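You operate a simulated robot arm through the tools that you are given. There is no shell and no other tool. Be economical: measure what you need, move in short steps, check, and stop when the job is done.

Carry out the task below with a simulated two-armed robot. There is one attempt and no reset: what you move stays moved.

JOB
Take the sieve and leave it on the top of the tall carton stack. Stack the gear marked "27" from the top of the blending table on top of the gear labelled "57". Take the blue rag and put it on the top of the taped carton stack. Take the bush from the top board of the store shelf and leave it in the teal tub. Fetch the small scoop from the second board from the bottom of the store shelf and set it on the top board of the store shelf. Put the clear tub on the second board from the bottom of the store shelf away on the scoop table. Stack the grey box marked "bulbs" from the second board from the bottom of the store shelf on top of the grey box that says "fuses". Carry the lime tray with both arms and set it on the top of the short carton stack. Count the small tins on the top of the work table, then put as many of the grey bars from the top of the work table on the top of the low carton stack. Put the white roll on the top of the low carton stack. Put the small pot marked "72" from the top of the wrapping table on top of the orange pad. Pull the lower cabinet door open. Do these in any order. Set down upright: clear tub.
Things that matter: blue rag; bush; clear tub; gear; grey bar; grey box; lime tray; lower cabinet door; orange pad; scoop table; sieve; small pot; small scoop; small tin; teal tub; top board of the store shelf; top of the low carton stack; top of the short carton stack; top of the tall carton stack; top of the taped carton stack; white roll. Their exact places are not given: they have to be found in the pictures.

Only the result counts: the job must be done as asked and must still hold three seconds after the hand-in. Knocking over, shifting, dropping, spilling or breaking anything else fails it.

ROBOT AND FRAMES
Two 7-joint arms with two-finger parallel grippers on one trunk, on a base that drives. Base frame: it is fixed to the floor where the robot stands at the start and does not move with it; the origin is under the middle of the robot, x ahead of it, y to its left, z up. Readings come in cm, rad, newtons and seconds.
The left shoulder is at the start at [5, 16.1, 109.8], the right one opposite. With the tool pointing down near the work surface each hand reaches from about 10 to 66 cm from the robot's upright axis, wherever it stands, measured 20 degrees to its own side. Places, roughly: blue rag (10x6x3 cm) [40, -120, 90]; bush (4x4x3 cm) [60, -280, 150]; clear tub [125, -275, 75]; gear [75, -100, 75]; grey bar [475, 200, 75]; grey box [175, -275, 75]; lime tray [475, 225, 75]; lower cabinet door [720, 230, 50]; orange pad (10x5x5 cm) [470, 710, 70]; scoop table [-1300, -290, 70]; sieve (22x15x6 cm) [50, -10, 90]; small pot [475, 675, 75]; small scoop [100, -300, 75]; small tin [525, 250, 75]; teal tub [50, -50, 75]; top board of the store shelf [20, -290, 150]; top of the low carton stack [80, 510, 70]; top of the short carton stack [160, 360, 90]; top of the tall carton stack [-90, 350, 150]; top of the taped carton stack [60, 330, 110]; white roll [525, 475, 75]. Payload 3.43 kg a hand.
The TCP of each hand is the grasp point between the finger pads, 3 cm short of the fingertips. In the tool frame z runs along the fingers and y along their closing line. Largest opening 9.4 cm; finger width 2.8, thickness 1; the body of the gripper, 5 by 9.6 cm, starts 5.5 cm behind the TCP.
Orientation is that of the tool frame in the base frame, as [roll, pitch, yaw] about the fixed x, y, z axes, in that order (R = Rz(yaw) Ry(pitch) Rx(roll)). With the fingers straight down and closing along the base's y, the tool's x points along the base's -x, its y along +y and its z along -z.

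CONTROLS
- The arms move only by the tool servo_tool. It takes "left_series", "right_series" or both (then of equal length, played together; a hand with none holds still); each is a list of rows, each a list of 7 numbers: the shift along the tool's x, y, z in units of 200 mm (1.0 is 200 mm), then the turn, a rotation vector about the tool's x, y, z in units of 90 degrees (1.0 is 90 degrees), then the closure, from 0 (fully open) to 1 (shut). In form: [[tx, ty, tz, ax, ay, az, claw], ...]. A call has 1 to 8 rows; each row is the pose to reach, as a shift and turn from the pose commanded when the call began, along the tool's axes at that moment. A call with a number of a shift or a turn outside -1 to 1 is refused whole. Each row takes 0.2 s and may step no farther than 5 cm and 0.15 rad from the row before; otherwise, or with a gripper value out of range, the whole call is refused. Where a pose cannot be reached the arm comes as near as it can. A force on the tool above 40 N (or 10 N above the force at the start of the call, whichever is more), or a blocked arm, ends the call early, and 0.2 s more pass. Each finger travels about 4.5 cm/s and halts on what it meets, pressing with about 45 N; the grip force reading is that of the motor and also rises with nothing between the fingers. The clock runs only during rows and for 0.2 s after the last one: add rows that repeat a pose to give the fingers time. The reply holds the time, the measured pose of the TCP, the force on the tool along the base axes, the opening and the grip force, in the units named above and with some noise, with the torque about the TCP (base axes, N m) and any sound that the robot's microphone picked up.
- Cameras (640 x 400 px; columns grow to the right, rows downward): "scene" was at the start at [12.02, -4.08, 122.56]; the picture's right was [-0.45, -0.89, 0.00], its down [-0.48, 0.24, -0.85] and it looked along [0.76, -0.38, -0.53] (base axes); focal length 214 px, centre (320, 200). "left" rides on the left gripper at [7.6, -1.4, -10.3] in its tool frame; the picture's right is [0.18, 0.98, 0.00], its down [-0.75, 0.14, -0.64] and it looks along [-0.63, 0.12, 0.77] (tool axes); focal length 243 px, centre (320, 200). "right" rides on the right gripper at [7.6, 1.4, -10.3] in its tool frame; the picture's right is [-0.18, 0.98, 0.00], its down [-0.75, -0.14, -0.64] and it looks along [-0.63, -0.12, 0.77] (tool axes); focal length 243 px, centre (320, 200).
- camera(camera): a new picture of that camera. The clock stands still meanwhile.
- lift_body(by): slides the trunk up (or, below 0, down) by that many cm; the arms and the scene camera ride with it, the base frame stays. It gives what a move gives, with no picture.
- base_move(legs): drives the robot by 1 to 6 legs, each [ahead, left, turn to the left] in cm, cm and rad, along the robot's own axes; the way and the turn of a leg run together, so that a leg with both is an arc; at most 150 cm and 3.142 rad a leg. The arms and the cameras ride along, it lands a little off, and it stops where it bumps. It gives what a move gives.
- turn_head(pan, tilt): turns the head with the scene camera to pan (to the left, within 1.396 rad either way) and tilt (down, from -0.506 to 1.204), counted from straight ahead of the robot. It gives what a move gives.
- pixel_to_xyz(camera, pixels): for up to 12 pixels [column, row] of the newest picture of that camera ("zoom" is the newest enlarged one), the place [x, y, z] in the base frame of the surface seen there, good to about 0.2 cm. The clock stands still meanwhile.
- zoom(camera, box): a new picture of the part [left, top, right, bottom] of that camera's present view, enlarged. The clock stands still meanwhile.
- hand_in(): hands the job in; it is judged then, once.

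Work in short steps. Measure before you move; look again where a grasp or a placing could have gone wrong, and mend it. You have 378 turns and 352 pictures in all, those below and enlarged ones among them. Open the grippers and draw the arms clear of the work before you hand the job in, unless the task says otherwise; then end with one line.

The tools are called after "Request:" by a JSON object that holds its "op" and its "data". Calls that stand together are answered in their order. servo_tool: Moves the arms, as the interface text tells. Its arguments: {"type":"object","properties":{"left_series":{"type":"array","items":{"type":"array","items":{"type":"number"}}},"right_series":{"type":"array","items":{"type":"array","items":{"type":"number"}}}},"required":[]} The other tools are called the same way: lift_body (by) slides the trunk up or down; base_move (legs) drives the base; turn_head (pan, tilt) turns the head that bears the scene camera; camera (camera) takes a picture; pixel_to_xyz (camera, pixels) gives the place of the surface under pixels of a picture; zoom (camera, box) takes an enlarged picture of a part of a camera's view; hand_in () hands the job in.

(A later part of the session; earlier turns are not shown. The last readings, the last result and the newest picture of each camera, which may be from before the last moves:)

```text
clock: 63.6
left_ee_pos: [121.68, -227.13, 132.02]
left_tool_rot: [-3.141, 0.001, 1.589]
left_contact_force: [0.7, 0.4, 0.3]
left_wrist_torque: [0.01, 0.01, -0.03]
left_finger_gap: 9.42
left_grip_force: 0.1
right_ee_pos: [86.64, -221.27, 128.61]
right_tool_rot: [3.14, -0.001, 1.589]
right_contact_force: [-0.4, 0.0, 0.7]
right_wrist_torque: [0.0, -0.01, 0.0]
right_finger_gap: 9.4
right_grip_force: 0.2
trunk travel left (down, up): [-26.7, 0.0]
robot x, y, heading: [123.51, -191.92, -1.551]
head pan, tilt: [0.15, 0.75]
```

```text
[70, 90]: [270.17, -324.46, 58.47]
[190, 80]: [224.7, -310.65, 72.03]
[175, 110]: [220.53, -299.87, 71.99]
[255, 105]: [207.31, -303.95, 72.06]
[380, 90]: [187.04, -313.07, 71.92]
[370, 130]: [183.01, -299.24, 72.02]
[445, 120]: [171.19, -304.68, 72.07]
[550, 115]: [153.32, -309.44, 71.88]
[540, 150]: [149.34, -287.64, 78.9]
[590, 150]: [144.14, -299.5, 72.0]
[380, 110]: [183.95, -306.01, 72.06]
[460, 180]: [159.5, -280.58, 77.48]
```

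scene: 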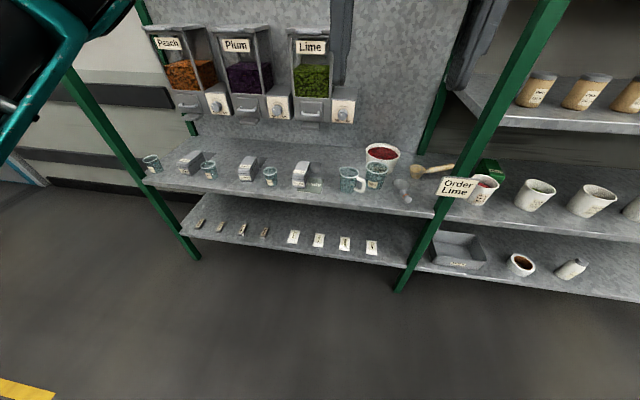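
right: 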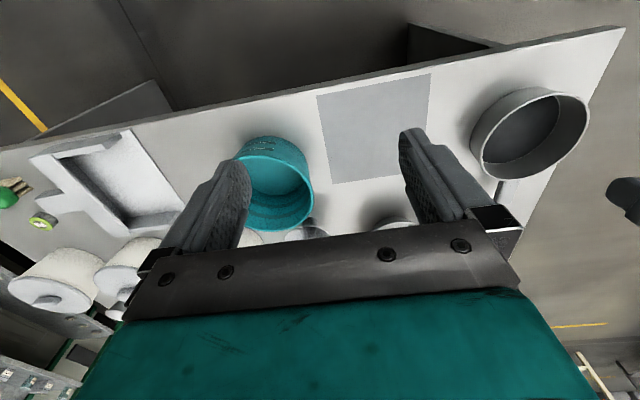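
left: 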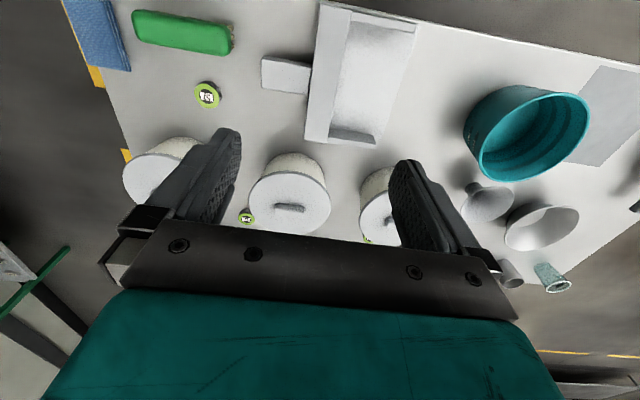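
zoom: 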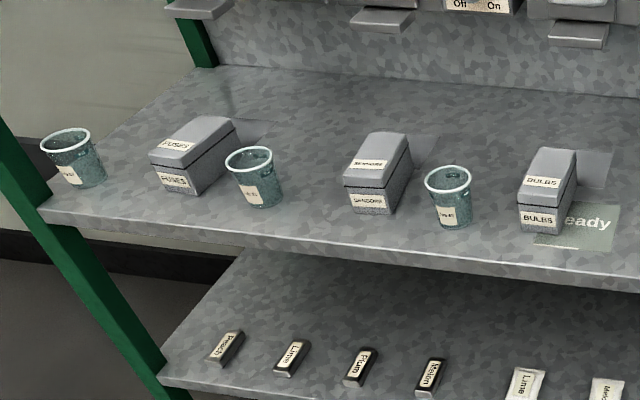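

Request:
{"op": "zoom", "data": {"camera": "scene", "box": [255, 155, 315, 195]}}

Request:
{"op": "zoom", "data": {"camera": "scene", "box": [140, 145, 220, 195]}}

Request:
{"op": "zoom", "data": {"camera": "scene", "box": [330, 155, 430, 215]}}

Request:
{"op": "pixel_to_xyz", "data": {"camera": "zoom", "pixels": [[290, 100], [290, 60], [300, 160], [235, 70], [345, 70], [465, 155], [450, 190], [510, 240], [430, 140], [505, 140], [520, 255], [465, 190]]}}

```text
10.00 times, centred on (285, 175) of scene
```

zoom: 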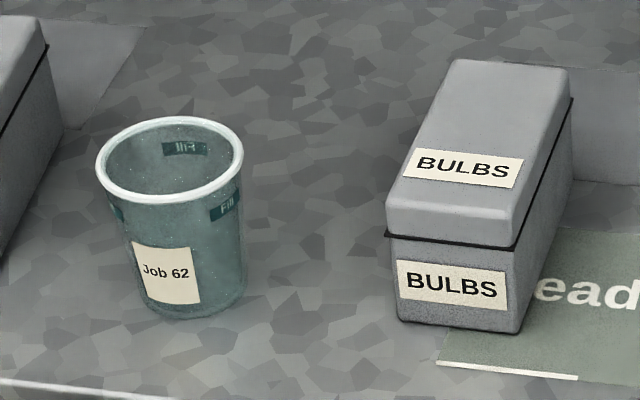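

```text
8.00 times, centred on (180, 170) of scene
```

zoom: 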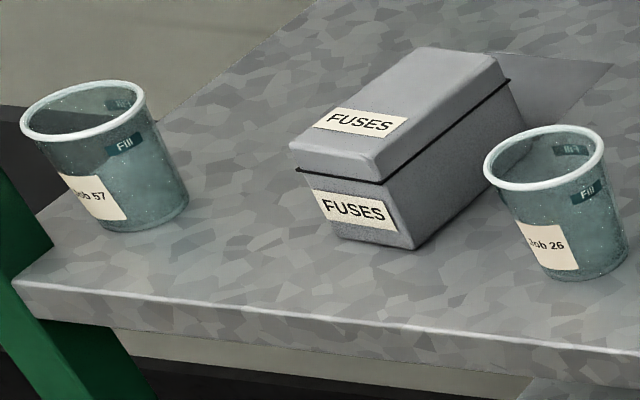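

```text
6.40 times, centred on (380, 185) of scene
```

zoom: 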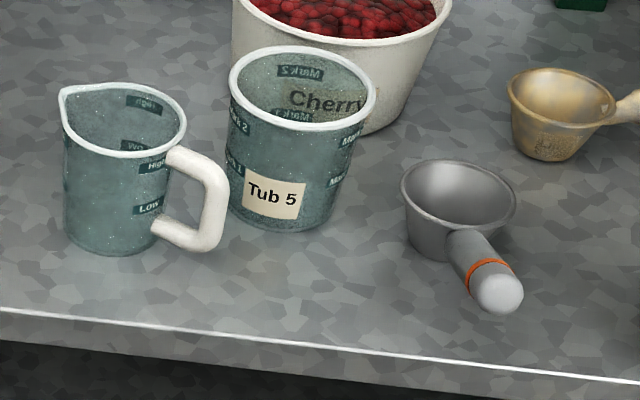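

```text
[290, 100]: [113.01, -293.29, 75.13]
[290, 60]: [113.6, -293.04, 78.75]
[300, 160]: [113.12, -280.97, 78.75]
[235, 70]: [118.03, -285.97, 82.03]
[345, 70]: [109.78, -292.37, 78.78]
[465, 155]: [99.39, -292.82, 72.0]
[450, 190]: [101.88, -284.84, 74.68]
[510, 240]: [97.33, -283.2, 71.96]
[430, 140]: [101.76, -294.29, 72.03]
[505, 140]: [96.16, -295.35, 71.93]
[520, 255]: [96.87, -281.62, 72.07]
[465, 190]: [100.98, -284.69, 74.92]
```

Two scoops: grey with orange band and a wooden one. I measure both for comparison with the hint (100,-300).

Request:
{"op": "pixel_to_xyz", "data": {"camera": "zoom", "pixels": [[555, 120], [515, 85], [615, 95], [625, 105], [545, 150], [405, 185], [515, 200], [460, 165], [440, 240], [470, 245], [500, 290], [490, 265]]}}

Request:
{"op": "zoom", "data": {"camera": "scene", "box": [395, 150, 495, 215]}}

Request:
{"op": "pixel_to_xyz", "data": {"camera": "zoom", "pixels": [[130, 120], [150, 105], [110, 130], [200, 120], [270, 110], [350, 95], [380, 88]]}}

```text
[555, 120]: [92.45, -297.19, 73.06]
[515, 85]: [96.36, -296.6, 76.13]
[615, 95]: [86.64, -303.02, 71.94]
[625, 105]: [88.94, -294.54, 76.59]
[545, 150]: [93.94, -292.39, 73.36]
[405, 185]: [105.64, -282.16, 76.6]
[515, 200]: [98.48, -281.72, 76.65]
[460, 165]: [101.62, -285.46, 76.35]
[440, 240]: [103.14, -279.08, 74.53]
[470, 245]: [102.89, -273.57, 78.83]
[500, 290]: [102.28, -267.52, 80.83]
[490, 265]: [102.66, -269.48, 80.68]
```

```text
6.15 times, centred on (445, 182) of scene
```

zoom: 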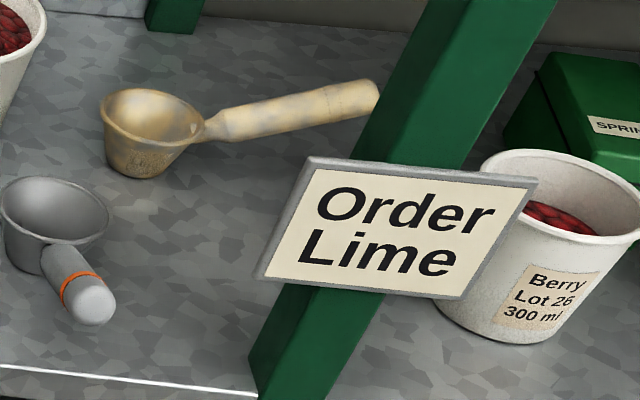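

```text
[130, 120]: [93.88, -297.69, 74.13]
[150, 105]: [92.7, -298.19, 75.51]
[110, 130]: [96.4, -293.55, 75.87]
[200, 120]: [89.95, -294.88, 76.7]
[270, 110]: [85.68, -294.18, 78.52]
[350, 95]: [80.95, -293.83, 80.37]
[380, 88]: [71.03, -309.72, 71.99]
```

The wooden scoop's location (≈(92,-296)) matches the hint for the small scoop; "Tub 5" at (113,-286) is the clear tub. I start with the BULBS box: lower the trunk and drive closer.

Request:
{"op": "lift_body", "data": {"by": -14.2}}

Request:
{"op": "base_move", "data": {"legs": [[0, 15, 0], [36, 0, -0.016]]}}

Request:
{"op": "turn_head", "data": {"pan": 0.6, "tilt": 0.75}}

Request:
{"op": "camera", "data": {"camera": "scene"}}

Request:
{"op": "camera", "data": {"camera": "left"}}

```text
clock: 65.3
left_ee_pos: [121.75, -226.98, 117.83]
left_tool_rot: [3.141, -0.001, 1.59]
left_contact_force: [0.0, 0.0, -0.7]
left_wrist_torque: [-0.04, -0.02, -0.02]
left_finger_gap: 9.42
left_grip_force: 0.1
right_ee_pos: [86.55, -221.37, 114.54]
right_tool_rot: [3.142, 0.0, 1.588]
right_contact_force: [-0.2, -0.6, 0.3]
right_wrist_torque: [-0.02, -0.01, -0.01]
right_finger_gap: 9.38
right_grip_force: 0.1
trunk travel left (down, up): [-12.5, 14.2]
robot x, y, heading: [123.57, -191.72, -1.554]
head pan, tilt: [0.15, 0.75]
```

```text
clock: 69.2
left_ee_pos: [136.04, -263.22, 117.82]
left_tool_rot: [-3.14, 0.0, 1.562]
left_contact_force: [0.5, -0.4, -0.2]
left_wrist_torque: [0.01, 0.02, -0.02]
left_finger_gap: 9.39
left_grip_force: 0.1
right_ee_pos: [101.01, -256.45, 114.43]
right_tool_rot: [-3.14, 0.003, 1.561]
right_contact_force: [0.0, 0.1, 0.3]
right_wrist_torque: [0.0, -0.04, 0.06]
right_finger_gap: 9.38
right_grip_force: 0.0
trunk travel left (down, up): [-12.5, 14.2]
robot x, y, heading: [138.58, -227.69, -1.579]
head pan, tilt: [0.15, 0.75]
```

```text
clock: 70.1
left_ee_pos: [136.0, -263.27, 117.86]
left_tool_rot: [-3.14, 0.0, 1.563]
left_contact_force: [0.6, 1.0, -0.2]
left_wrist_torque: [-0.01, 0.02, -0.01]
left_finger_gap: 9.39
left_grip_force: 0.1
right_ee_pos: [100.94, -256.41, 114.54]
right_tool_rot: [-3.141, 0.0, 1.557]
right_contact_force: [0.0, 0.1, -0.3]
right_wrist_torque: [0.01, -0.03, 0.0]
right_finger_gap: 9.41
right_grip_force: 0.1
trunk travel left (down, up): [-12.5, 14.2]
robot x, y, heading: [138.73, -227.48, -1.58]
head pan, tilt: [0.6, 0.75]
```

```text
314 pictures are left
```

scene: 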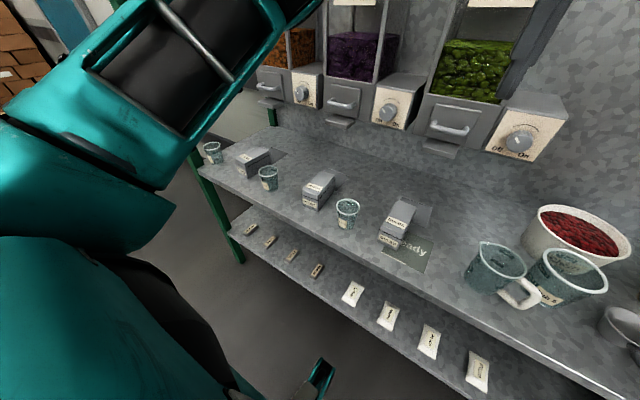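

```text
313 pictures are left
```

left: 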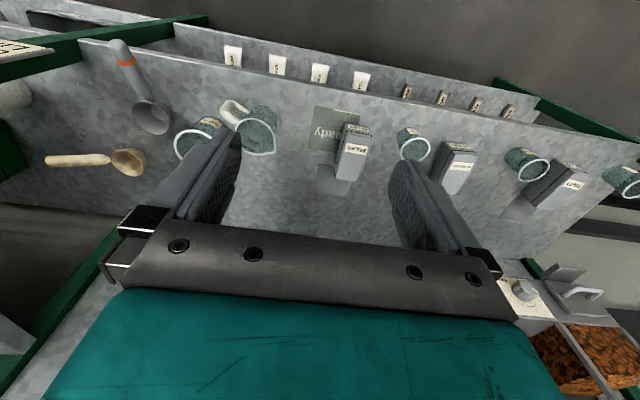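

Measure box corners with the left camera and the scene camera.

Request:
{"op": "zoom", "data": {"camera": "left", "box": [300, 110, 420, 200]}}

Request:
{"op": "pixel_to_xyz", "data": {"camera": "left", "pixels": [[352, 155], [341, 153], [362, 157], [356, 140], [370, 130], [345, 175], [460, 165], [565, 190]]}}

Request:
{"op": "zoom", "data": {"camera": "left", "box": [490, 140, 610, 230]}}

Request:
{"op": "pixel_to_xyz", "data": {"camera": "zoom", "pixels": [[440, 180], [520, 200], [390, 220], [290, 330], [230, 300], [330, 350], [350, 210], [480, 240], [170, 120]]}}

```text
4.44 times, centred on (360, 155) of left
```

zoom: 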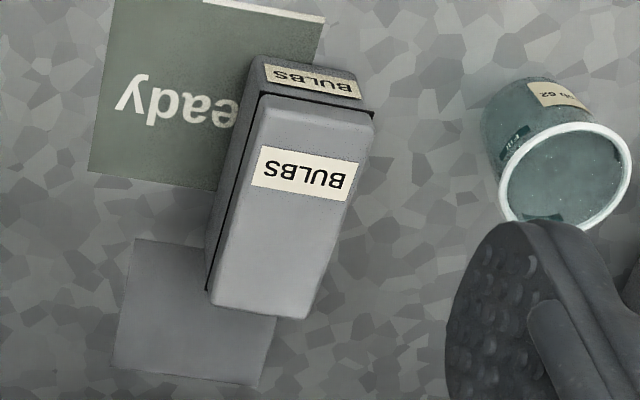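

```text
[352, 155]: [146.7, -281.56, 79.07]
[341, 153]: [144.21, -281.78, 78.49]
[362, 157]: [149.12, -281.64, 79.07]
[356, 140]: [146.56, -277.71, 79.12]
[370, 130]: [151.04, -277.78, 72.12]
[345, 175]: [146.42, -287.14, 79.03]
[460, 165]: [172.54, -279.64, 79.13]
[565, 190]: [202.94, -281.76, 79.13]
```

```text
4.44 times, centred on (550, 185) of left
```

zoom: 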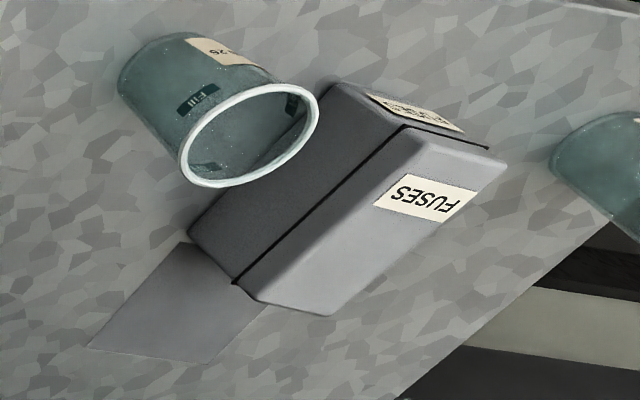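

```text
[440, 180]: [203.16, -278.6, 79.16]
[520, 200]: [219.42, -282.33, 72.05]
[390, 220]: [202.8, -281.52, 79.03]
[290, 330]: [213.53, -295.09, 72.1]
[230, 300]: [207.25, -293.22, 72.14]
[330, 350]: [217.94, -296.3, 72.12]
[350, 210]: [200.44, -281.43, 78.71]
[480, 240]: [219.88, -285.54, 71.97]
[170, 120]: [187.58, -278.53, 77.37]
```

Request:
{"op": "pixel_to_xyz", "data": {"camera": "zoom", "pixels": [[410, 140], [495, 165], [325, 308], [260, 295]]}}

Request:
{"op": "pixel_to_xyz", "data": {"camera": "left", "pixels": [[348.5, 134], [370, 138], [355, 180], [337, 176]]}}

```text
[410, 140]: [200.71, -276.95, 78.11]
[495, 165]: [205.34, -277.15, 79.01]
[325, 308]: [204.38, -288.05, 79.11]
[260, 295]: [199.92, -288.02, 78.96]
```

```text
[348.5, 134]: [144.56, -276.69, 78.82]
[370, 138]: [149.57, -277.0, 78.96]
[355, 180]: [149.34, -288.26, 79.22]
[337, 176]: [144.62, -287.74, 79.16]
```

BULBS centre (147.0,-282.4), FUSES centre (202.6,-282.6), both aligned. I bring the left hand over BULBS.

Request:
{"op": "servo_tool", "data": {"left_series": [[-0.12, 0.07, 0.125, 0, 0, 0, 0], [-0.24, 0.14, 0.25, 0, 0, 0, 0], [-0.36, 0.21, 0.375, 0, 0, 0, 0], [-0.48, 0.28, 0.5, 0, 0, 0, 0], [-0.6, 0.35, 0.625, 0, 0, 0, 0], [-0.72, 0.42, 0.75, 0, 0, 0, 0], [-0.84, 0.49, 0.875, 0, 0, 0, 0], [-0.957, 0.55, 1.0, 0, 0, 0, 0]]}}

Request:
{"op": "camera", "data": {"camera": "left"}}

```text
clock: 71.9
left_ee_pos: [146.77, -282.73, 97.87]
left_tool_rot: [-3.141, 0.001, 1.563]
left_contact_force: [0.1, -0.2, -0.6]
left_wrist_torque: [0.01, 0.03, -0.01]
left_finger_gap: 9.41
left_grip_force: 0.1
right_ee_pos: [101.03, -256.43, 114.52]
right_tool_rot: [3.141, -0.001, 1.56]
right_contact_force: [0.3, -0.4, -0.1]
right_wrist_torque: [0.03, 0.03, 0.0]
right_finger_gap: 9.4
right_grip_force: 0.1
trunk travel left (down, up): [-12.5, 14.2]
robot x, y, heading: [138.64, -228.14, -1.582]
head pan, tilt: [0.6, 0.75]
```

```text
310 pictures are left
```

left: 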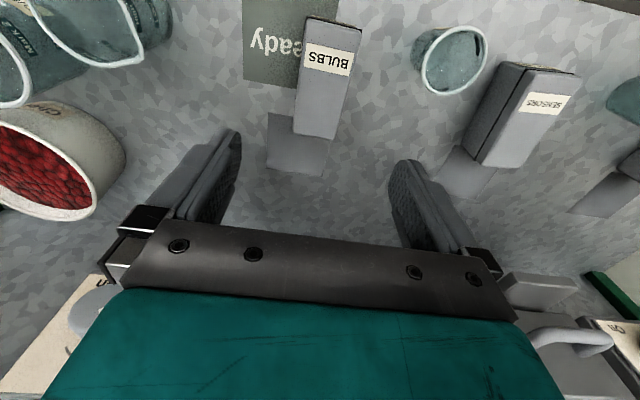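

Request:
{"op": "servo_tool", "data": {"left_series": [[0, 0.005, 0.25, 0, 0, 0, 0], [-0.01, 0.01, 0.5, 0, 0, 0, 0], [-0.01, 0.01, 0.7, 0, 0, 0, 0], [-0.01, 0.01, 0.85, 0, 0, 0, 0], [-0.01, 0.01, 1.0, 0, 0, 0, 0]]}}

Request:
{"op": "servo_tool", "data": {"left_series": [[0, 0, 0.06, 0, 0, 0, 0], [0, 0, 0.115, 0, 0, 0, 0], [0, 0, 0.115, 0, 0, 0, 1], [0, 0, 0.115, 0, 0, 0, 1], [0, 0, 0.115, 0, 0, 0, 1], [0, 0, 0.115, 0, 0, 0, 1], [0, 0, 0.115, 0, 0, 0, 1]]}}

Request:
{"op": "camera", "data": {"camera": "left"}}

```text
clock: 73.1
left_ee_pos: [147.02, -282.44, 78.05]
left_tool_rot: [-3.141, 0.002, 1.563]
left_contact_force: [0.3, 0.0, -0.1]
left_wrist_torque: [-0.01, 0.02, 0.0]
left_finger_gap: 9.41
left_grip_force: 0.0
right_ee_pos: [100.94, -256.31, 114.39]
right_tool_rot: [3.14, 0.0, 1.56]
right_contact_force: [-0.6, -0.3, -0.2]
right_wrist_torque: [0.05, 0.02, -0.03]
right_finger_gap: 9.39
right_grip_force: 0.0
trunk travel left (down, up): [-12.5, 14.2]
robot x, y, heading: [138.84, -227.94, -1.58]
head pan, tilt: [0.6, 0.75]
```

```text
clock: 74.7
left_ee_pos: [146.98, -282.49, 75.72]
left_tool_rot: [-3.141, -0.001, 1.562]
left_contact_force: [0.3, 0.2, -0.8]
left_wrist_torque: [-0.07, -0.06, 0.01]
left_finger_gap: 6.18
left_grip_force: 45.4
right_ee_pos: [100.93, -256.41, 114.62]
right_tool_rot: [-3.141, 0.001, 1.56]
right_contact_force: [0.0, 0.4, -0.7]
right_wrist_torque: [0.01, -0.04, 0.0]
right_finger_gap: 9.4
right_grip_force: 0.0
trunk travel left (down, up): [-12.5, 14.2]
robot x, y, heading: [139.09, -227.86, -1.581]
head pan, tilt: [0.6, 0.75]
```

```text
309 pictures are left
```

left: 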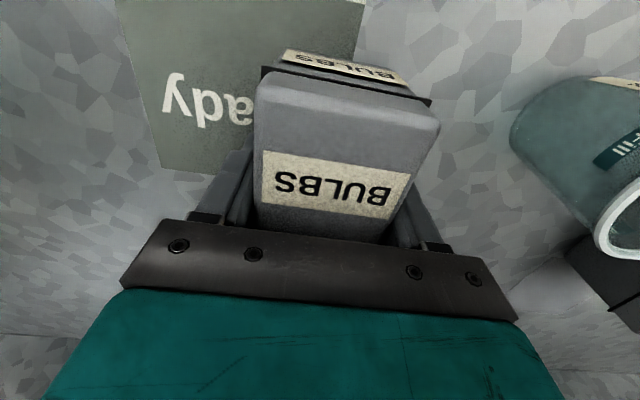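

Gripped (gap 6.2). Lift 16 cm, pull back a bit and strafe left 55.6 cm.

Request:
{"op": "servo_tool", "data": {"left_series": [[0, 0, -0.1, 0, 0, 0, 1], [0, 0, -0.3, 0, 0, 0, 1], [0, 0, -0.5, 0, 0, 0, 1], [0.1, 0, -0.7, 0, 0, 0, 1], [0.3, 0, -0.8, 0, 0, 0, 1], [0.4, 0, -0.8, 0, 0, 0, 1]]}}

Request:
{"op": "base_move", "data": {"legs": [[0, 55.6, 0.01]]}}

Request:
{"op": "camera", "data": {"camera": "left"}}

```text
clock: 76.1
left_ee_pos: [146.93, -274.42, 91.47]
left_tool_rot: [3.142, 0.0, 1.564]
left_contact_force: [0.4, 0.6, -2.5]
left_wrist_torque: [0.04, -0.02, 0.01]
left_finger_gap: 6.21
left_grip_force: 44.8
right_ee_pos: [101.06, -256.34, 114.49]
right_tool_rot: [3.141, -0.001, 1.56]
right_contact_force: [0.5, 0.1, -0.7]
right_wrist_torque: [0.03, 0.03, 0.0]
right_finger_gap: 9.4
right_grip_force: 0.0
trunk travel left (down, up): [-12.5, 14.2]
robot x, y, heading: [138.82, -227.98, -1.58]
head pan, tilt: [0.6, 0.75]
```

```text
clock: 81.5
left_ee_pos: [203.76, -274.25, 91.46]
left_tool_rot: [-3.141, 0.001, 1.585]
left_contact_force: [0.1, -0.5, -2.0]
left_wrist_torque: [0.04, 0.0, -0.02]
left_finger_gap: 6.18
left_grip_force: 45.1
right_ee_pos: [157.43, -257.08, 114.45]
right_tool_rot: [3.141, 0.0, 1.585]
right_contact_force: [-0.3, -0.1, 0.3]
right_wrist_torque: [0.03, -0.01, -0.01]
right_finger_gap: 9.41
right_grip_force: 0.2
trunk travel left (down, up): [-12.5, 14.2]
robot x, y, heading: [194.36, -227.8, -1.554]
head pan, tilt: [0.6, 0.75]
```

```text
308 pictures are left
```

left: 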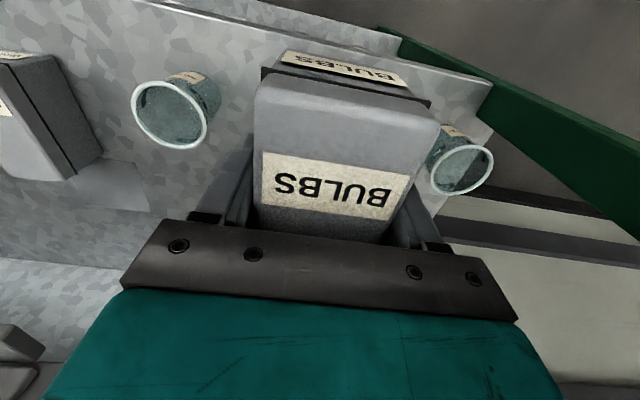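

Align above FUSES and descend near contact.

Request:
{"op": "servo_tool", "data": {"left_series": [[-0.2, -0.03, 0, 0, 0, 0.007, 1], [-0.4167, -0.064, 0, 0, 0, 0.014, 1], [-0.4167, -0.064, 0.15, 0, 0, 0.014, 1], [-0.4167, -0.064, 0.3, 0, 0, 0.014, 1], [-0.4167, -0.064, 0.37, 0, 0, 0.014, 1]]}}

Request:
{"op": "camera", "data": {"camera": "scene"}}

```text
clock: 82.7
left_ee_pos: [202.74, -282.44, 84.01]
left_tool_rot: [3.141, 0.0, 1.563]
left_contact_force: [0.2, 0.7, -1.8]
left_wrist_torque: [0.0, 0.0, 0.01]
left_finger_gap: 6.17
left_grip_force: 45.0
right_ee_pos: [157.24, -257.08, 114.49]
right_tool_rot: [-3.14, -0.001, 1.585]
right_contact_force: [-0.9, -0.1, -0.2]
right_wrist_torque: [0.04, -0.01, 0.03]
right_finger_gap: 9.4
right_grip_force: 0.1
trunk travel left (down, up): [-12.5, 14.2]
robot x, y, heading: [194.22, -227.47, -1.555]
head pan, tilt: [0.6, 0.75]
```

```text
307 pictures are left
```

scene: 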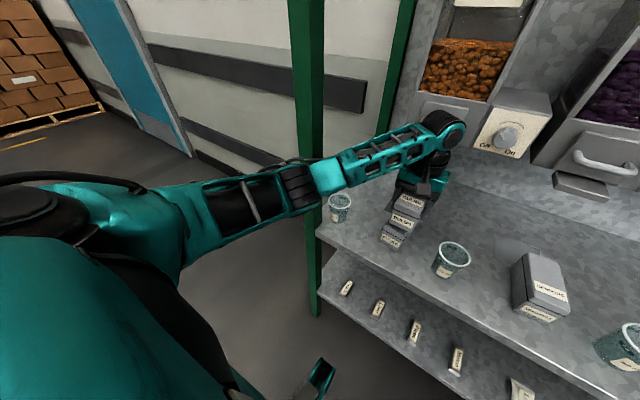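

Aligned; lower 1.1 cm, release and rise.

Request:
{"op": "servo_tool", "data": {"left_series": [[0, 0, 0.03, 0, 0, 0, 1], [0, 0, 0.058, 0, 0, 0, 1], [0, 0, 0.058, 0, 0, 0, 0.6], [0, 0, 0.058, 0, 0, 0, 0.2], [0, 0, 0.058, 0, 0, 0, 0], [0, 0, 0.058, 0, 0, 0, 0]]}}

Request:
{"op": "servo_tool", "data": {"left_series": [[0, 0, -0.1, 0, 0, 0, 0], [0, 0, -0.3, 0, 0, 0, 0], [0, 0, -0.5, 0, 0, 0, 0], [0.1, 0, -0.7, 0, 0, 0, 0], [0.3, 0, -0.85, 0, 0, 0, 0], [0.5, 0, -1.0, 0, 0, 0, 0]]}}

Request:
{"op": "camera", "data": {"camera": "left"}}

```text
clock: 84.1
left_ee_pos: [202.52, -282.43, 82.99]
left_tool_rot: [3.141, 0.0, 1.563]
left_contact_force: [0.6, -0.8, 1.4]
left_wrist_torque: [0.01, 0.02, 0.01]
left_finger_gap: 9.41
left_grip_force: 0.0
right_ee_pos: [157.34, -257.17, 114.45]
right_tool_rot: [3.14, -0.001, 1.583]
right_contact_force: [-0.6, 0.2, 0.5]
right_wrist_torque: [0.0, -0.03, 0.0]
right_finger_gap: 9.4
right_grip_force: 0.0
trunk travel left (down, up): [-12.5, 14.2]
robot x, y, heading: [194.19, -227.73, -1.56]
head pan, tilt: [0.6, 0.75]
```

```text
clock: 85.5
left_ee_pos: [203.0, -272.43, 102.56]
left_tool_rot: [3.139, -0.001, 1.563]
left_contact_force: [-0.4, 0.2, -0.1]
left_wrist_torque: [-0.01, 0.01, 0.01]
left_finger_gap: 9.41
left_grip_force: 0.0
right_ee_pos: [157.37, -257.13, 114.48]
right_tool_rot: [-3.14, 0.0, 1.583]
right_contact_force: [-0.5, 0.2, -0.4]
right_wrist_torque: [0.02, -0.03, -0.01]
right_finger_gap: 9.38
right_grip_force: 0.1
trunk travel left (down, up): [-12.5, 14.2]
robot x, y, heading: [194.42, -227.89, -1.56]
head pan, tilt: [0.6, 0.75]
```

```text
306 pictures are left
```

left: 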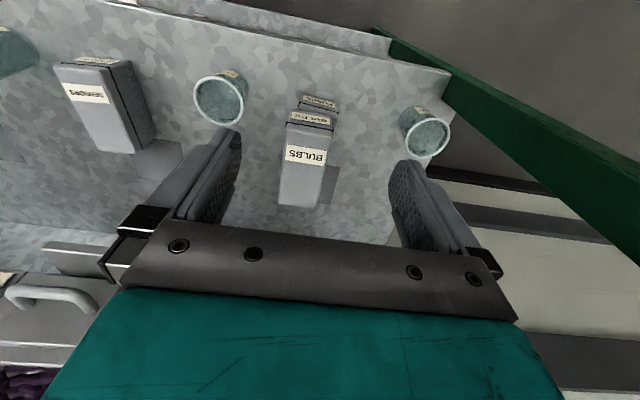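

Stacked. Next the wooden scoop with the right hand: back off a bit, strafe right, and view.

Request:
{"op": "base_move", "data": {"legs": [[-10, 0, 0], [0, -70, -0.01]]}}

Request:
{"op": "turn_head", "data": {"pan": -0.35, "tilt": 0.65}}

Request:
{"op": "camera", "data": {"camera": "scene"}}

Request:
{"op": "camera", "data": {"camera": "right"}}

```text
clock: 92.9
left_ee_pos: [131.05, -262.96, 102.49]
left_tool_rot: [-3.141, 0.001, 1.545]
left_contact_force: [-0.3, 0.6, 0.6]
left_wrist_torque: [0.01, -0.01, 0.0]
left_finger_gap: 9.41
left_grip_force: 0.1
right_ee_pos: [85.75, -246.83, 114.41]
right_tool_rot: [3.142, 0.002, 1.567]
right_contact_force: [-0.1, 0.2, 0.6]
right_wrist_torque: [-0.01, 0.0, 0.0]
right_finger_gap: 9.4
right_grip_force: 0.0
trunk travel left (down, up): [-12.5, 14.2]
robot x, y, heading: [123.67, -218.32, -1.572]
head pan, tilt: [0.6, 0.75]
```

```text
clock: 94.1
left_ee_pos: [131.1, -262.96, 102.51]
left_tool_rot: [3.141, 0.001, 1.545]
left_contact_force: [-0.5, 1.1, 0.1]
left_wrist_torque: [0.01, 0.01, 0.02]
left_finger_gap: 9.41
left_grip_force: 0.0
right_ee_pos: [85.71, -246.89, 114.6]
right_tool_rot: [3.141, -0.002, 1.567]
right_contact_force: [-0.2, 1.1, -0.1]
right_wrist_torque: [0.03, 0.01, 0.01]
right_finger_gap: 9.43
right_grip_force: 0.1
trunk travel left (down, up): [-12.5, 14.2]
robot x, y, heading: [122.94, -218.61, -1.573]
head pan, tilt: [-0.351, 0.649]
```

```text
305 pictures are left
```

scene: 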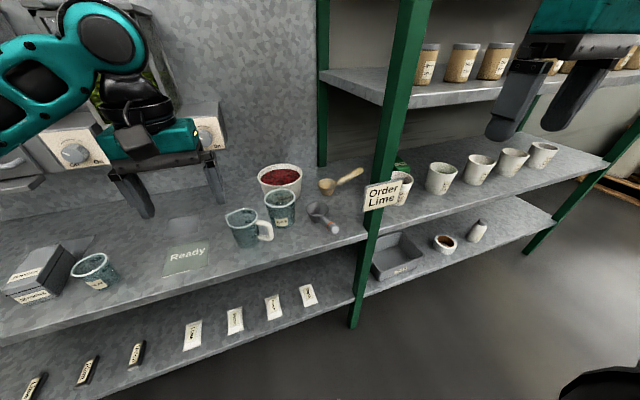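

```text
304 pictures are left
```

right: 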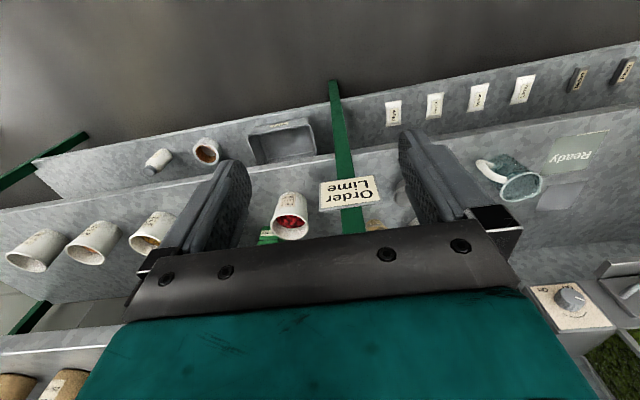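

Request:
{"op": "zoom", "data": {"camera": "scene", "box": [255, 150, 375, 250]}}

Request:
{"op": "pixel_to_xyz", "data": {"camera": "zoom", "pixels": [[380, 185], [422, 185], [345, 185], [385, 162], [385, 215], [440, 175], [500, 140], [560, 105], [570, 90], [400, 200], [320, 290], [410, 390]]}}

```text
4.00 times, centred on (315, 200) of scene
```

zoom: 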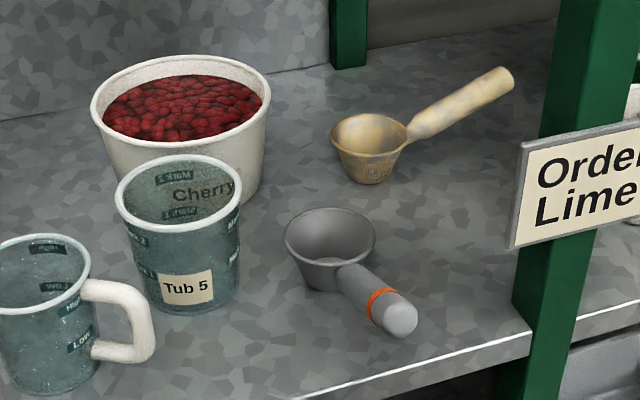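

```text
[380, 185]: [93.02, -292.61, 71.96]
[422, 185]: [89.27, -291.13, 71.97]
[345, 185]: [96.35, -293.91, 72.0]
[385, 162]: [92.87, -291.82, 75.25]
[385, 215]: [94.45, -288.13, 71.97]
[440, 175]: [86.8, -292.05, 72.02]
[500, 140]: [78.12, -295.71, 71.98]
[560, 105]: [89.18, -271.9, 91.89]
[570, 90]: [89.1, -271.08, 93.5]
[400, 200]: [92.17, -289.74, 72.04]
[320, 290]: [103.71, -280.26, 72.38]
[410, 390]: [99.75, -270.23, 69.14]
```

Request:
{"op": "pixel_to_xyz", "data": {"camera": "zoom", "pixels": [[333, 135], [405, 130], [370, 115], [370, 180], [420, 128], [460, 102], [505, 75], [512, 82], [370, 150], [555, 190], [540, 270]]}}

```text
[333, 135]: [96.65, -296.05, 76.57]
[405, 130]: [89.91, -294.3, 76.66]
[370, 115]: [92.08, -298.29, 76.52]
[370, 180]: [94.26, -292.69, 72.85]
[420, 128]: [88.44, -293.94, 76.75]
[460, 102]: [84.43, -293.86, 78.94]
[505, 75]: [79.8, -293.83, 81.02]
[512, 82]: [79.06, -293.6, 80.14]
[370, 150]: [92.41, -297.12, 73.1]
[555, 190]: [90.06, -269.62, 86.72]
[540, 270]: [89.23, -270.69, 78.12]
```

Cup centre (93.2,-295), rim z 76.6, handle along -x. I tilt the right hand 40° and plan a wall grip on the +x side with one finger inside.

Request:
{"op": "servo_tool", "data": {"right_series": [[0, 0.085, 0, 0, -0.075, 0, 0.1], [0, 0.17, 0, 0, -0.15, 0, 0.2], [0, 0.255, 0, 0, -0.225, 0, 0.3], [0, 0.34, 0, 0, -0.3, 0, 0.4], [0, 0.42, 0, 0, -0.375, 0, 0.5], [0, 0.51, 0, 0, -0.444, 0, 0.638], [0, 0.51, 0, 0, -0.444, 0, 0.638]]}}

Request:
{"op": "camera", "data": {"camera": "right"}}

```text
clock: 95.7
left_ee_pos: [131.11, -262.98, 102.54]
left_tool_rot: [3.141, 0.001, 1.546]
left_contact_force: [0.4, 0.6, -1.1]
left_wrist_torque: [0.0, 0.01, -0.02]
left_finger_gap: 9.38
left_grip_force: 0.0
right_ee_pos: [95.91, -246.9, 114.63]
right_tool_rot: [-3.14, 0.699, 1.564]
right_contact_force: [-0.5, -0.1, 1.1]
right_wrist_torque: [0.03, 0.02, 0.0]
right_finger_gap: 3.39
right_grip_force: 0.0
trunk travel left (down, up): [-12.5, 14.2]
robot x, y, heading: [123.35, -218.05, -1.573]
head pan, tilt: [-0.351, 0.649]
```

```text
302 pictures are left
```

right: 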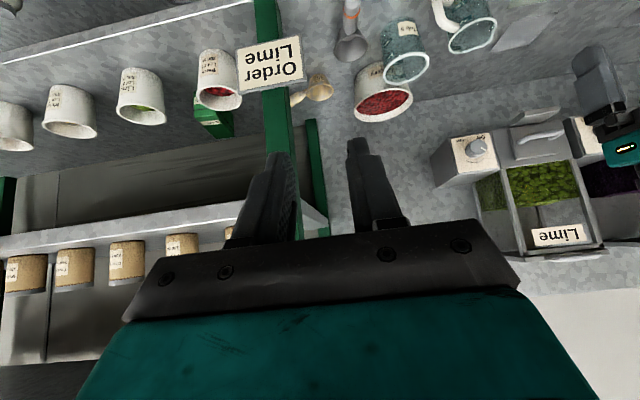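

Request:
{"op": "servo_tool", "data": {"right_series": [[-0.12, 0, 0.2, 0, 0, 0, 0.638], [-0.24, 0, 0.4, 0, 0, 0, 0.638], [-0.36, 0, 0.6, 0, 0, 0, 0.638], [-0.48, 0, 0.8, 0, 0, 0, 0.638], [-0.59, 0, 1.0, 0, 0, 0, 0.638]]}}

Request:
{"op": "servo_tool", "data": {"right_series": [[0, 0, 0.2, 0, 0, 0, 0.638], [0, 0, 0.4, 0, 0, 0, 0.638], [0, 0, 0.6, 0, 0, 0, 0.638], [0, 0, 0.8, 0, 0, 0, 0.638], [0, 0, 1.0, 0, 0, 0, 0.638]]}}

Request:
{"op": "camera", "data": {"camera": "right"}}

Request:
{"op": "camera", "data": {"camera": "scene"}}

```text
clock: 96.9
left_ee_pos: [131.05, -263.01, 102.51]
left_tool_rot: [-3.14, 0.001, 1.544]
left_contact_force: [0.0, 0.1, 0.9]
left_wrist_torque: [0.02, -0.02, 0.01]
left_finger_gap: 9.38
left_grip_force: 0.0
right_ee_pos: [96.08, -269.09, 106.9]
right_tool_rot: [3.141, 0.697, 1.568]
right_contact_force: [0.5, -0.3, -0.2]
right_wrist_torque: [0.0, -0.03, 0.02]
right_finger_gap: 3.43
right_grip_force: 0.1
trunk travel left (down, up): [-12.5, 14.2]
robot x, y, heading: [123.31, -217.6, -1.573]
head pan, tilt: [-0.351, 0.649]
```

```text
clock: 98.1
left_ee_pos: [131.08, -262.94, 102.46]
left_tool_rot: [3.141, -0.001, 1.547]
left_contact_force: [0.3, 0.3, -1.0]
left_wrist_torque: [-0.01, 0.0, 0.01]
left_finger_gap: 9.42
left_grip_force: 0.0
right_ee_pos: [95.73, -281.69, 91.44]
right_tool_rot: [-3.141, 0.699, 1.567]
right_contact_force: [0.3, -0.4, 0.0]
right_wrist_torque: [0.01, 0.0, -0.02]
right_finger_gap: 3.42
right_grip_force: 0.0
trunk travel left (down, up): [-12.5, 14.2]
robot x, y, heading: [123.42, -218.23, -1.577]
head pan, tilt: [-0.351, 0.649]
```

```text
301 pictures are left
```

right: 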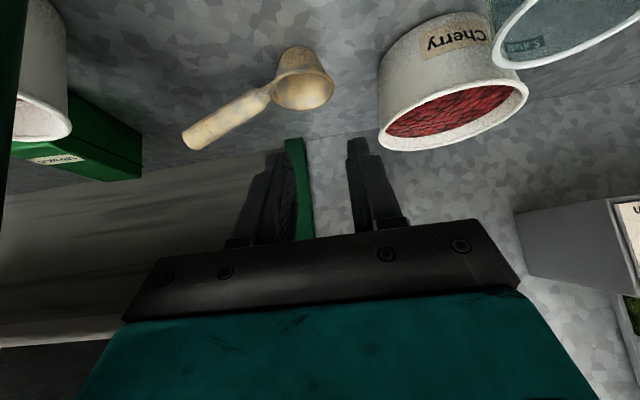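

```text
300 pictures are left
```

scene: 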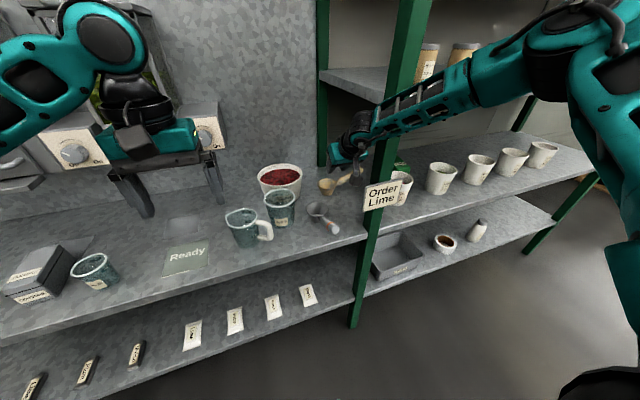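

The right forearm would foul the post; the left arm (elbow outward to +x) suits better. I retract the right hand.

Request:
{"op": "servo_tool", "data": {"right_series": [[0, 0, -0.25, 0, 0, 0, 0.5], [0, 0, -0.5, 0, 0, 0, 0.4], [0, 0, -0.75, 0, 0, 0, 0.2], [0, 0, -1.0, 0, 0, 0, 0]]}}

Request:
{"op": "servo_tool", "data": {"right_series": [[0, -0.08, -0.2, 0, 0.08, 0, 0], [0, -0.16, -0.4, 0, 0.16, 0, 0], [0, -0.24, -0.6, 0, 0.24, 0, 0], [0, -0.32, -0.8, 0, 0.32, 0, 0], [0.1, -0.42, -0.9, 0, 0.38, 0, 0], [0.25, -0.51, -0.9, 0, 0.444, 0, 0]]}}

Request:
{"op": "base_move", "data": {"legs": [[0, -26, 0]]}}

Request:
{"op": "camera", "data": {"camera": "left"}}

```text
clock: 99.1
left_ee_pos: [131.04, -262.96, 102.58]
left_tool_rot: [3.141, 0.0, 1.546]
left_contact_force: [0.3, -0.6, 0.0]
left_wrist_torque: [-0.01, 0.03, -0.02]
left_finger_gap: 9.4
left_grip_force: 0.2
right_ee_pos: [96.21, -268.61, 106.76]
right_tool_rot: [-3.141, 0.696, 1.568]
right_contact_force: [1.0, -0.2, 0.8]
right_wrist_torque: [0.01, 0.02, -0.01]
right_finger_gap: 9.4
right_grip_force: 0.0
trunk travel left (down, up): [-12.5, 14.2]
robot x, y, heading: [123.4, -218.35, -1.576]
head pan, tilt: [-0.351, 0.649]
```

```text
clock: 100.5
left_ee_pos: [131.06, -262.96, 102.62]
left_tool_rot: [-3.141, 0.001, 1.545]
left_contact_force: [0.5, 0.3, 0.6]
left_wrist_torque: [-0.02, -0.01, 0.0]
left_finger_gap: 9.41
left_grip_force: 0.0
right_ee_pos: [86.4, -253.39, 117.53]
right_tool_rot: [3.14, -0.002, 1.567]
right_contact_force: [0.7, -0.6, -0.5]
right_wrist_torque: [0.04, 0.04, -0.01]
right_finger_gap: 9.4
right_grip_force: 0.1
trunk travel left (down, up): [-12.5, 14.2]
robot x, y, heading: [123.13, -218.12, -1.571]
head pan, tilt: [-0.351, 0.649]
```

```text
clock: 103.4
left_ee_pos: [104.98, -262.9, 102.53]
left_tool_rot: [-3.142, 0.0, 1.552]
left_contact_force: [1.0, -0.4, -0.3]
left_wrist_torque: [0.0, 0.0, 0.02]
left_finger_gap: 9.39
left_grip_force: 0.0
right_ee_pos: [60.34, -253.66, 117.52]
right_tool_rot: [-3.141, -0.001, 1.573]
right_contact_force: [-0.7, -0.1, 0.9]
right_wrist_torque: [-0.02, 0.02, 0.06]
right_finger_gap: 9.39
right_grip_force: 0.0
trunk travel left (down, up): [-12.5, 14.2]
robot x, y, heading: [97.15, -218.06, -1.57]
head pan, tilt: [-0.351, 0.649]
```

```text
299 pictures are left
```

left: 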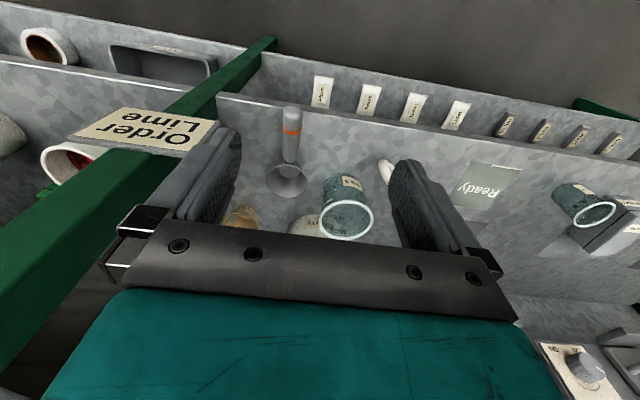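

Tilt the left hand the same way, shifted to x=95.9.

Request:
{"op": "servo_tool", "data": {"left_series": [[0, -0.075, 0, 0, -0.075, 0, 0.1], [0, -0.15, 0, 0, -0.15, 0, 0.2], [0, -0.225, 0, 0, -0.225, 0, 0.3], [0, -0.3, 0, 0, -0.3, 0, 0.4], [0, -0.38, 0, 0, -0.375, 0, 0.5], [0, -0.455, 0, 0, -0.444, 0, 0.638], [0, -0.455, 0, 0, -0.444, 0, 0.638]]}}

Request:
{"op": "servo_tool", "data": {"left_series": [[-0.07, 0, 0.2, 0, 0, 0, 0.638], [-0.14, 0, 0.4, 0, 0, 0, 0.638], [-0.21, 0, 0.6, 0, 0, 0, 0.638], [-0.28, 0, 0.8, 0, 0, 0, 0.638], [-0.362, 0, 1.0, 0, 0, 0, 0.638]]}}

Request:
{"op": "camera", "data": {"camera": "left"}}

Request:
{"op": "camera", "data": {"camera": "scene"}}

```text
clock: 105.0
left_ee_pos: [96.07, -262.89, 102.6]
left_tool_rot: [-3.141, 0.7, 1.553]
left_contact_force: [-0.7, -0.6, 0.7]
left_wrist_torque: [-0.03, -0.01, -0.02]
left_finger_gap: 3.4
left_grip_force: 0.0
right_ee_pos: [60.26, -253.67, 117.6]
right_tool_rot: [3.139, 0.0, 1.573]
right_contact_force: [-1.3, 0.0, -0.2]
right_wrist_torque: [0.02, -0.02, -0.03]
right_finger_gap: 9.41
right_grip_force: 0.0
trunk travel left (down, up): [-12.5, 14.2]
robot x, y, heading: [97.24, -218.39, -1.57]
head pan, tilt: [-0.351, 0.649]
```

```text
clock: 106.2
left_ee_pos: [95.82, -281.11, 91.84]
left_tool_rot: [-3.141, 0.698, 1.55]
left_contact_force: [-0.2, -0.3, -0.4]
left_wrist_torque: [0.03, 0.01, -0.01]
left_finger_gap: 3.41
left_grip_force: 0.0
right_ee_pos: [60.22, -253.8, 117.5]
right_tool_rot: [-3.141, 0.0, 1.573]
right_contact_force: [-0.1, -0.5, -0.2]
right_wrist_torque: [-0.01, 0.02, 0.02]
right_finger_gap: 9.4
right_grip_force: 0.0
trunk travel left (down, up): [-12.5, 14.2]
robot x, y, heading: [97.16, -218.29, -1.572]
head pan, tilt: [-0.351, 0.649]
```

```text
298 pictures are left
```

left: 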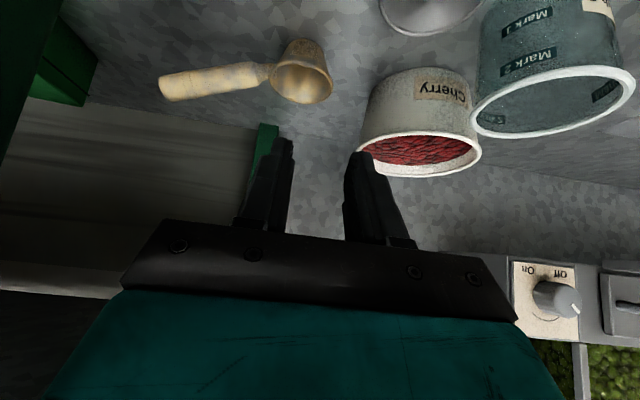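

```text
297 pictures are left
```

scene: 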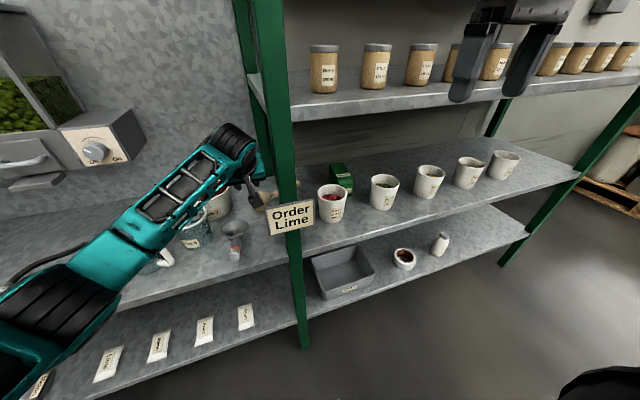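

Request:
{"op": "zoom", "data": {"camera": "scene", "box": [80, 100, 320, 270]}}

Request:
{"op": "pixel_to_xyz", "data": {"camera": "scene", "pixels": [[235, 150], [200, 185], [150, 215], [120, 250], [60, 310], [190, 225], [130, 300], [255, 175]]}}

```text
2.35 times, centred on (200, 185) of scene
```

zoom: 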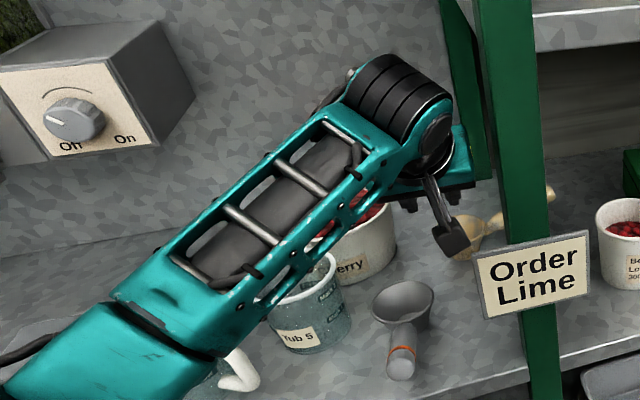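

```text
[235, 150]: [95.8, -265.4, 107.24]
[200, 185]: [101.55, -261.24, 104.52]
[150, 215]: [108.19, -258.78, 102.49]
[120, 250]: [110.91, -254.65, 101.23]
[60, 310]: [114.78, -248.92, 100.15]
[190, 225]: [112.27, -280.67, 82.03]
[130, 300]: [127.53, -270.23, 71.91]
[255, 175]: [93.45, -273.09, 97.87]
```

Forearm clearance is tight over the tub; lift the trunk 8 cm, then continue.

Request:
{"op": "lift_body", "data": {"by": 8}}

Request:
{"op": "servo_tool", "data": {"left_series": [[0.06, 0, 0.15, 0, 0, 0, 0.638], [0.12, 0, 0.3, 0, 0, 0, 0.638], [0.18, 0, 0.5, 0, 0, 0, 0.638], [0.244, 0, 0.7, 0, 0, 0, 0.638], [0.244, 0, 0.9, 0, 0, 0, 0.638]]}}

Request:
{"op": "camera", "data": {"camera": "left"}}

Request:
{"op": "zoom", "data": {"camera": "scene", "box": [80, 100, 320, 270]}}

```text
clock: 107.4
left_ee_pos: [95.92, -281.21, 100.0]
left_tool_rot: [3.139, 0.698, 1.55]
left_contact_force: [-1.2, -0.9, 0.0]
left_wrist_torque: [-0.03, -0.01, 0.0]
left_finger_gap: 3.42
left_grip_force: 0.1
right_ee_pos: [60.34, -253.79, 125.72]
right_tool_rot: [3.141, 0.0, 1.573]
right_contact_force: [0.3, 0.1, -0.5]
right_wrist_torque: [-0.01, -0.02, -0.02]
right_finger_gap: 9.39
right_grip_force: 0.1
trunk travel left (down, up): [-20.5, 6.2]
robot x, y, heading: [97.22, -218.12, -1.574]
head pan, tilt: [-0.351, 0.649]
```

```text
clock: 108.6
left_ee_pos: [96.42, -287.33, 84.73]
left_tool_rot: [-3.14, 0.699, 1.552]
left_contact_force: [-1.0, 0.0, 0.4]
left_wrist_torque: [-0.03, 0.03, 0.03]
left_finger_gap: 3.39
left_grip_force: 0.0
left hand out of reach, approached as far as the arm can: row 5
right_ee_pos: [60.52, -253.69, 125.58]
right_tool_rot: [-3.14, 0.0, 1.572]
right_contact_force: [-0.4, 0.4, 1.1]
right_wrist_torque: [0.0, -0.02, 0.03]
right_finger_gap: 9.41
right_grip_force: 0.1
trunk travel left (down, up): [-20.5, 6.2]
robot x, y, heading: [97.08, -217.96, -1.566]
head pan, tilt: [-0.351, 0.649]
```

```text
295 pictures are left
```

left: 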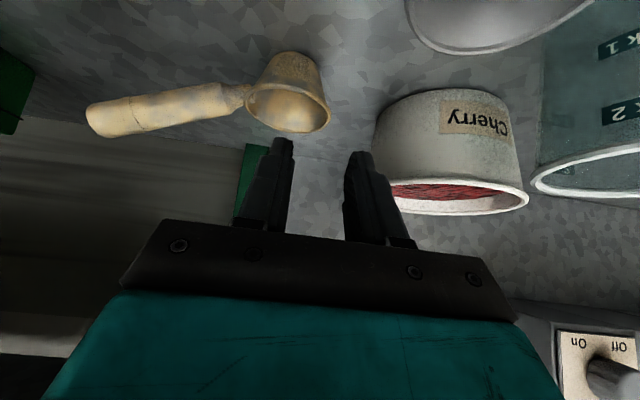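

```text
2.35 times, centred on (200, 185) of scene
```

zoom: 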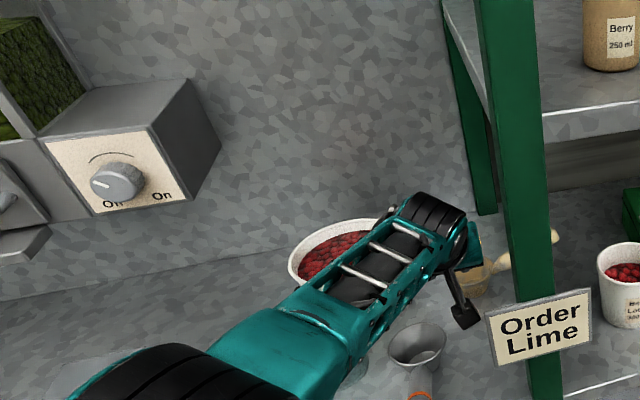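

Out of reach by a few cm; drive ahead 8 cm then re-measure.

Request:
{"op": "base_move", "data": {"legs": [[8, 0, 0]]}}

Request:
{"op": "camera", "data": {"camera": "left"}}

Request:
{"op": "pixel_to_xyz", "data": {"camera": "left", "pixels": [[300, 60], [270, 70], [330, 70], [300, 90]]}}

```text
clock: 109.6
left_ee_pos: [96.51, -295.34, 84.6]
left_tool_rot: [3.141, 0.695, 1.554]
left_contact_force: [0.3, -0.8, 0.1]
left_wrist_torque: [-0.04, 0.02, -0.01]
left_finger_gap: 3.39
left_grip_force: 0.0
right_ee_pos: [60.55, -261.81, 125.53]
right_tool_rot: [3.141, 0.001, 1.574]
right_contact_force: [0.0, -0.9, -0.6]
right_wrist_torque: [0.02, 0.03, -0.01]
right_finger_gap: 9.38
right_grip_force: 0.1
trunk travel left (down, up): [-20.5, 6.2]
robot x, y, heading: [97.13, -225.94, -1.562]
head pan, tilt: [-0.351, 0.649]
```

```text
293 pictures are left
```

left: 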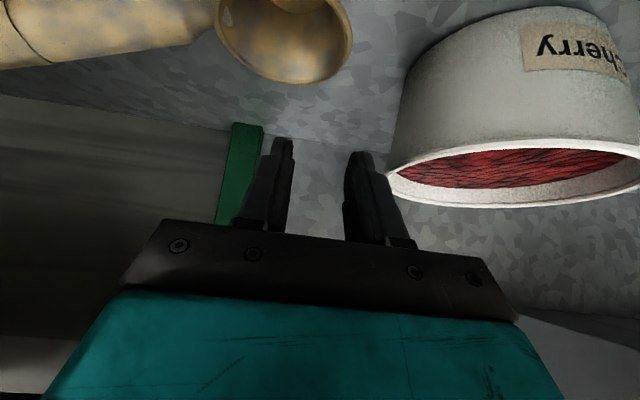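

```text
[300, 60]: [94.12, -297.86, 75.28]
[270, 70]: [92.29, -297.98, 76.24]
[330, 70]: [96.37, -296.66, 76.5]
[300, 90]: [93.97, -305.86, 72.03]
```

Request:
{"op": "servo_tool", "data": {"left_series": [[0.05, -0.03, 0.045, 0, 0, 0, 0.638], [0.15, -0.03, 0.135, 0, 0, 0, 0.638], [0.25, -0.03, 0.225, 0, 0, 0, 0.638], [0.3, -0.03, 0.271, 0, 0, 0, 0.638]]}}

Request:
{"op": "camera", "data": {"camera": "left"}}

```text
clock: 110.6
left_ee_pos: [96.58, -292.78, 78.44]
left_tool_rot: [-3.14, 0.698, 1.555]
left_contact_force: [-1.2, -1.8, 0.5]
left_wrist_torque: [-0.02, 0.03, 0.01]
left_finger_gap: 3.43
left_grip_force: 0.5
left hand out of reach, approached as far as the arm can: row 1, 2, 3, 4
right_ee_pos: [60.44, -261.77, 125.67]
right_tool_rot: [3.14, 0.0, 1.575]
right_contact_force: [0.0, -0.5, 0.5]
right_wrist_torque: [0.01, 0.05, -0.03]
right_finger_gap: 9.37
right_grip_force: 0.1
trunk travel left (down, up): [-20.5, 6.2]
robot x, y, heading: [96.75, -226.26, -1.568]
head pan, tilt: [-0.351, 0.649]
```

```text
292 pictures are left
```

left: 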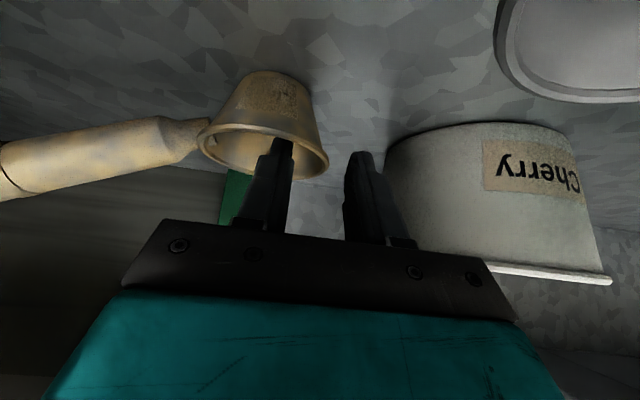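

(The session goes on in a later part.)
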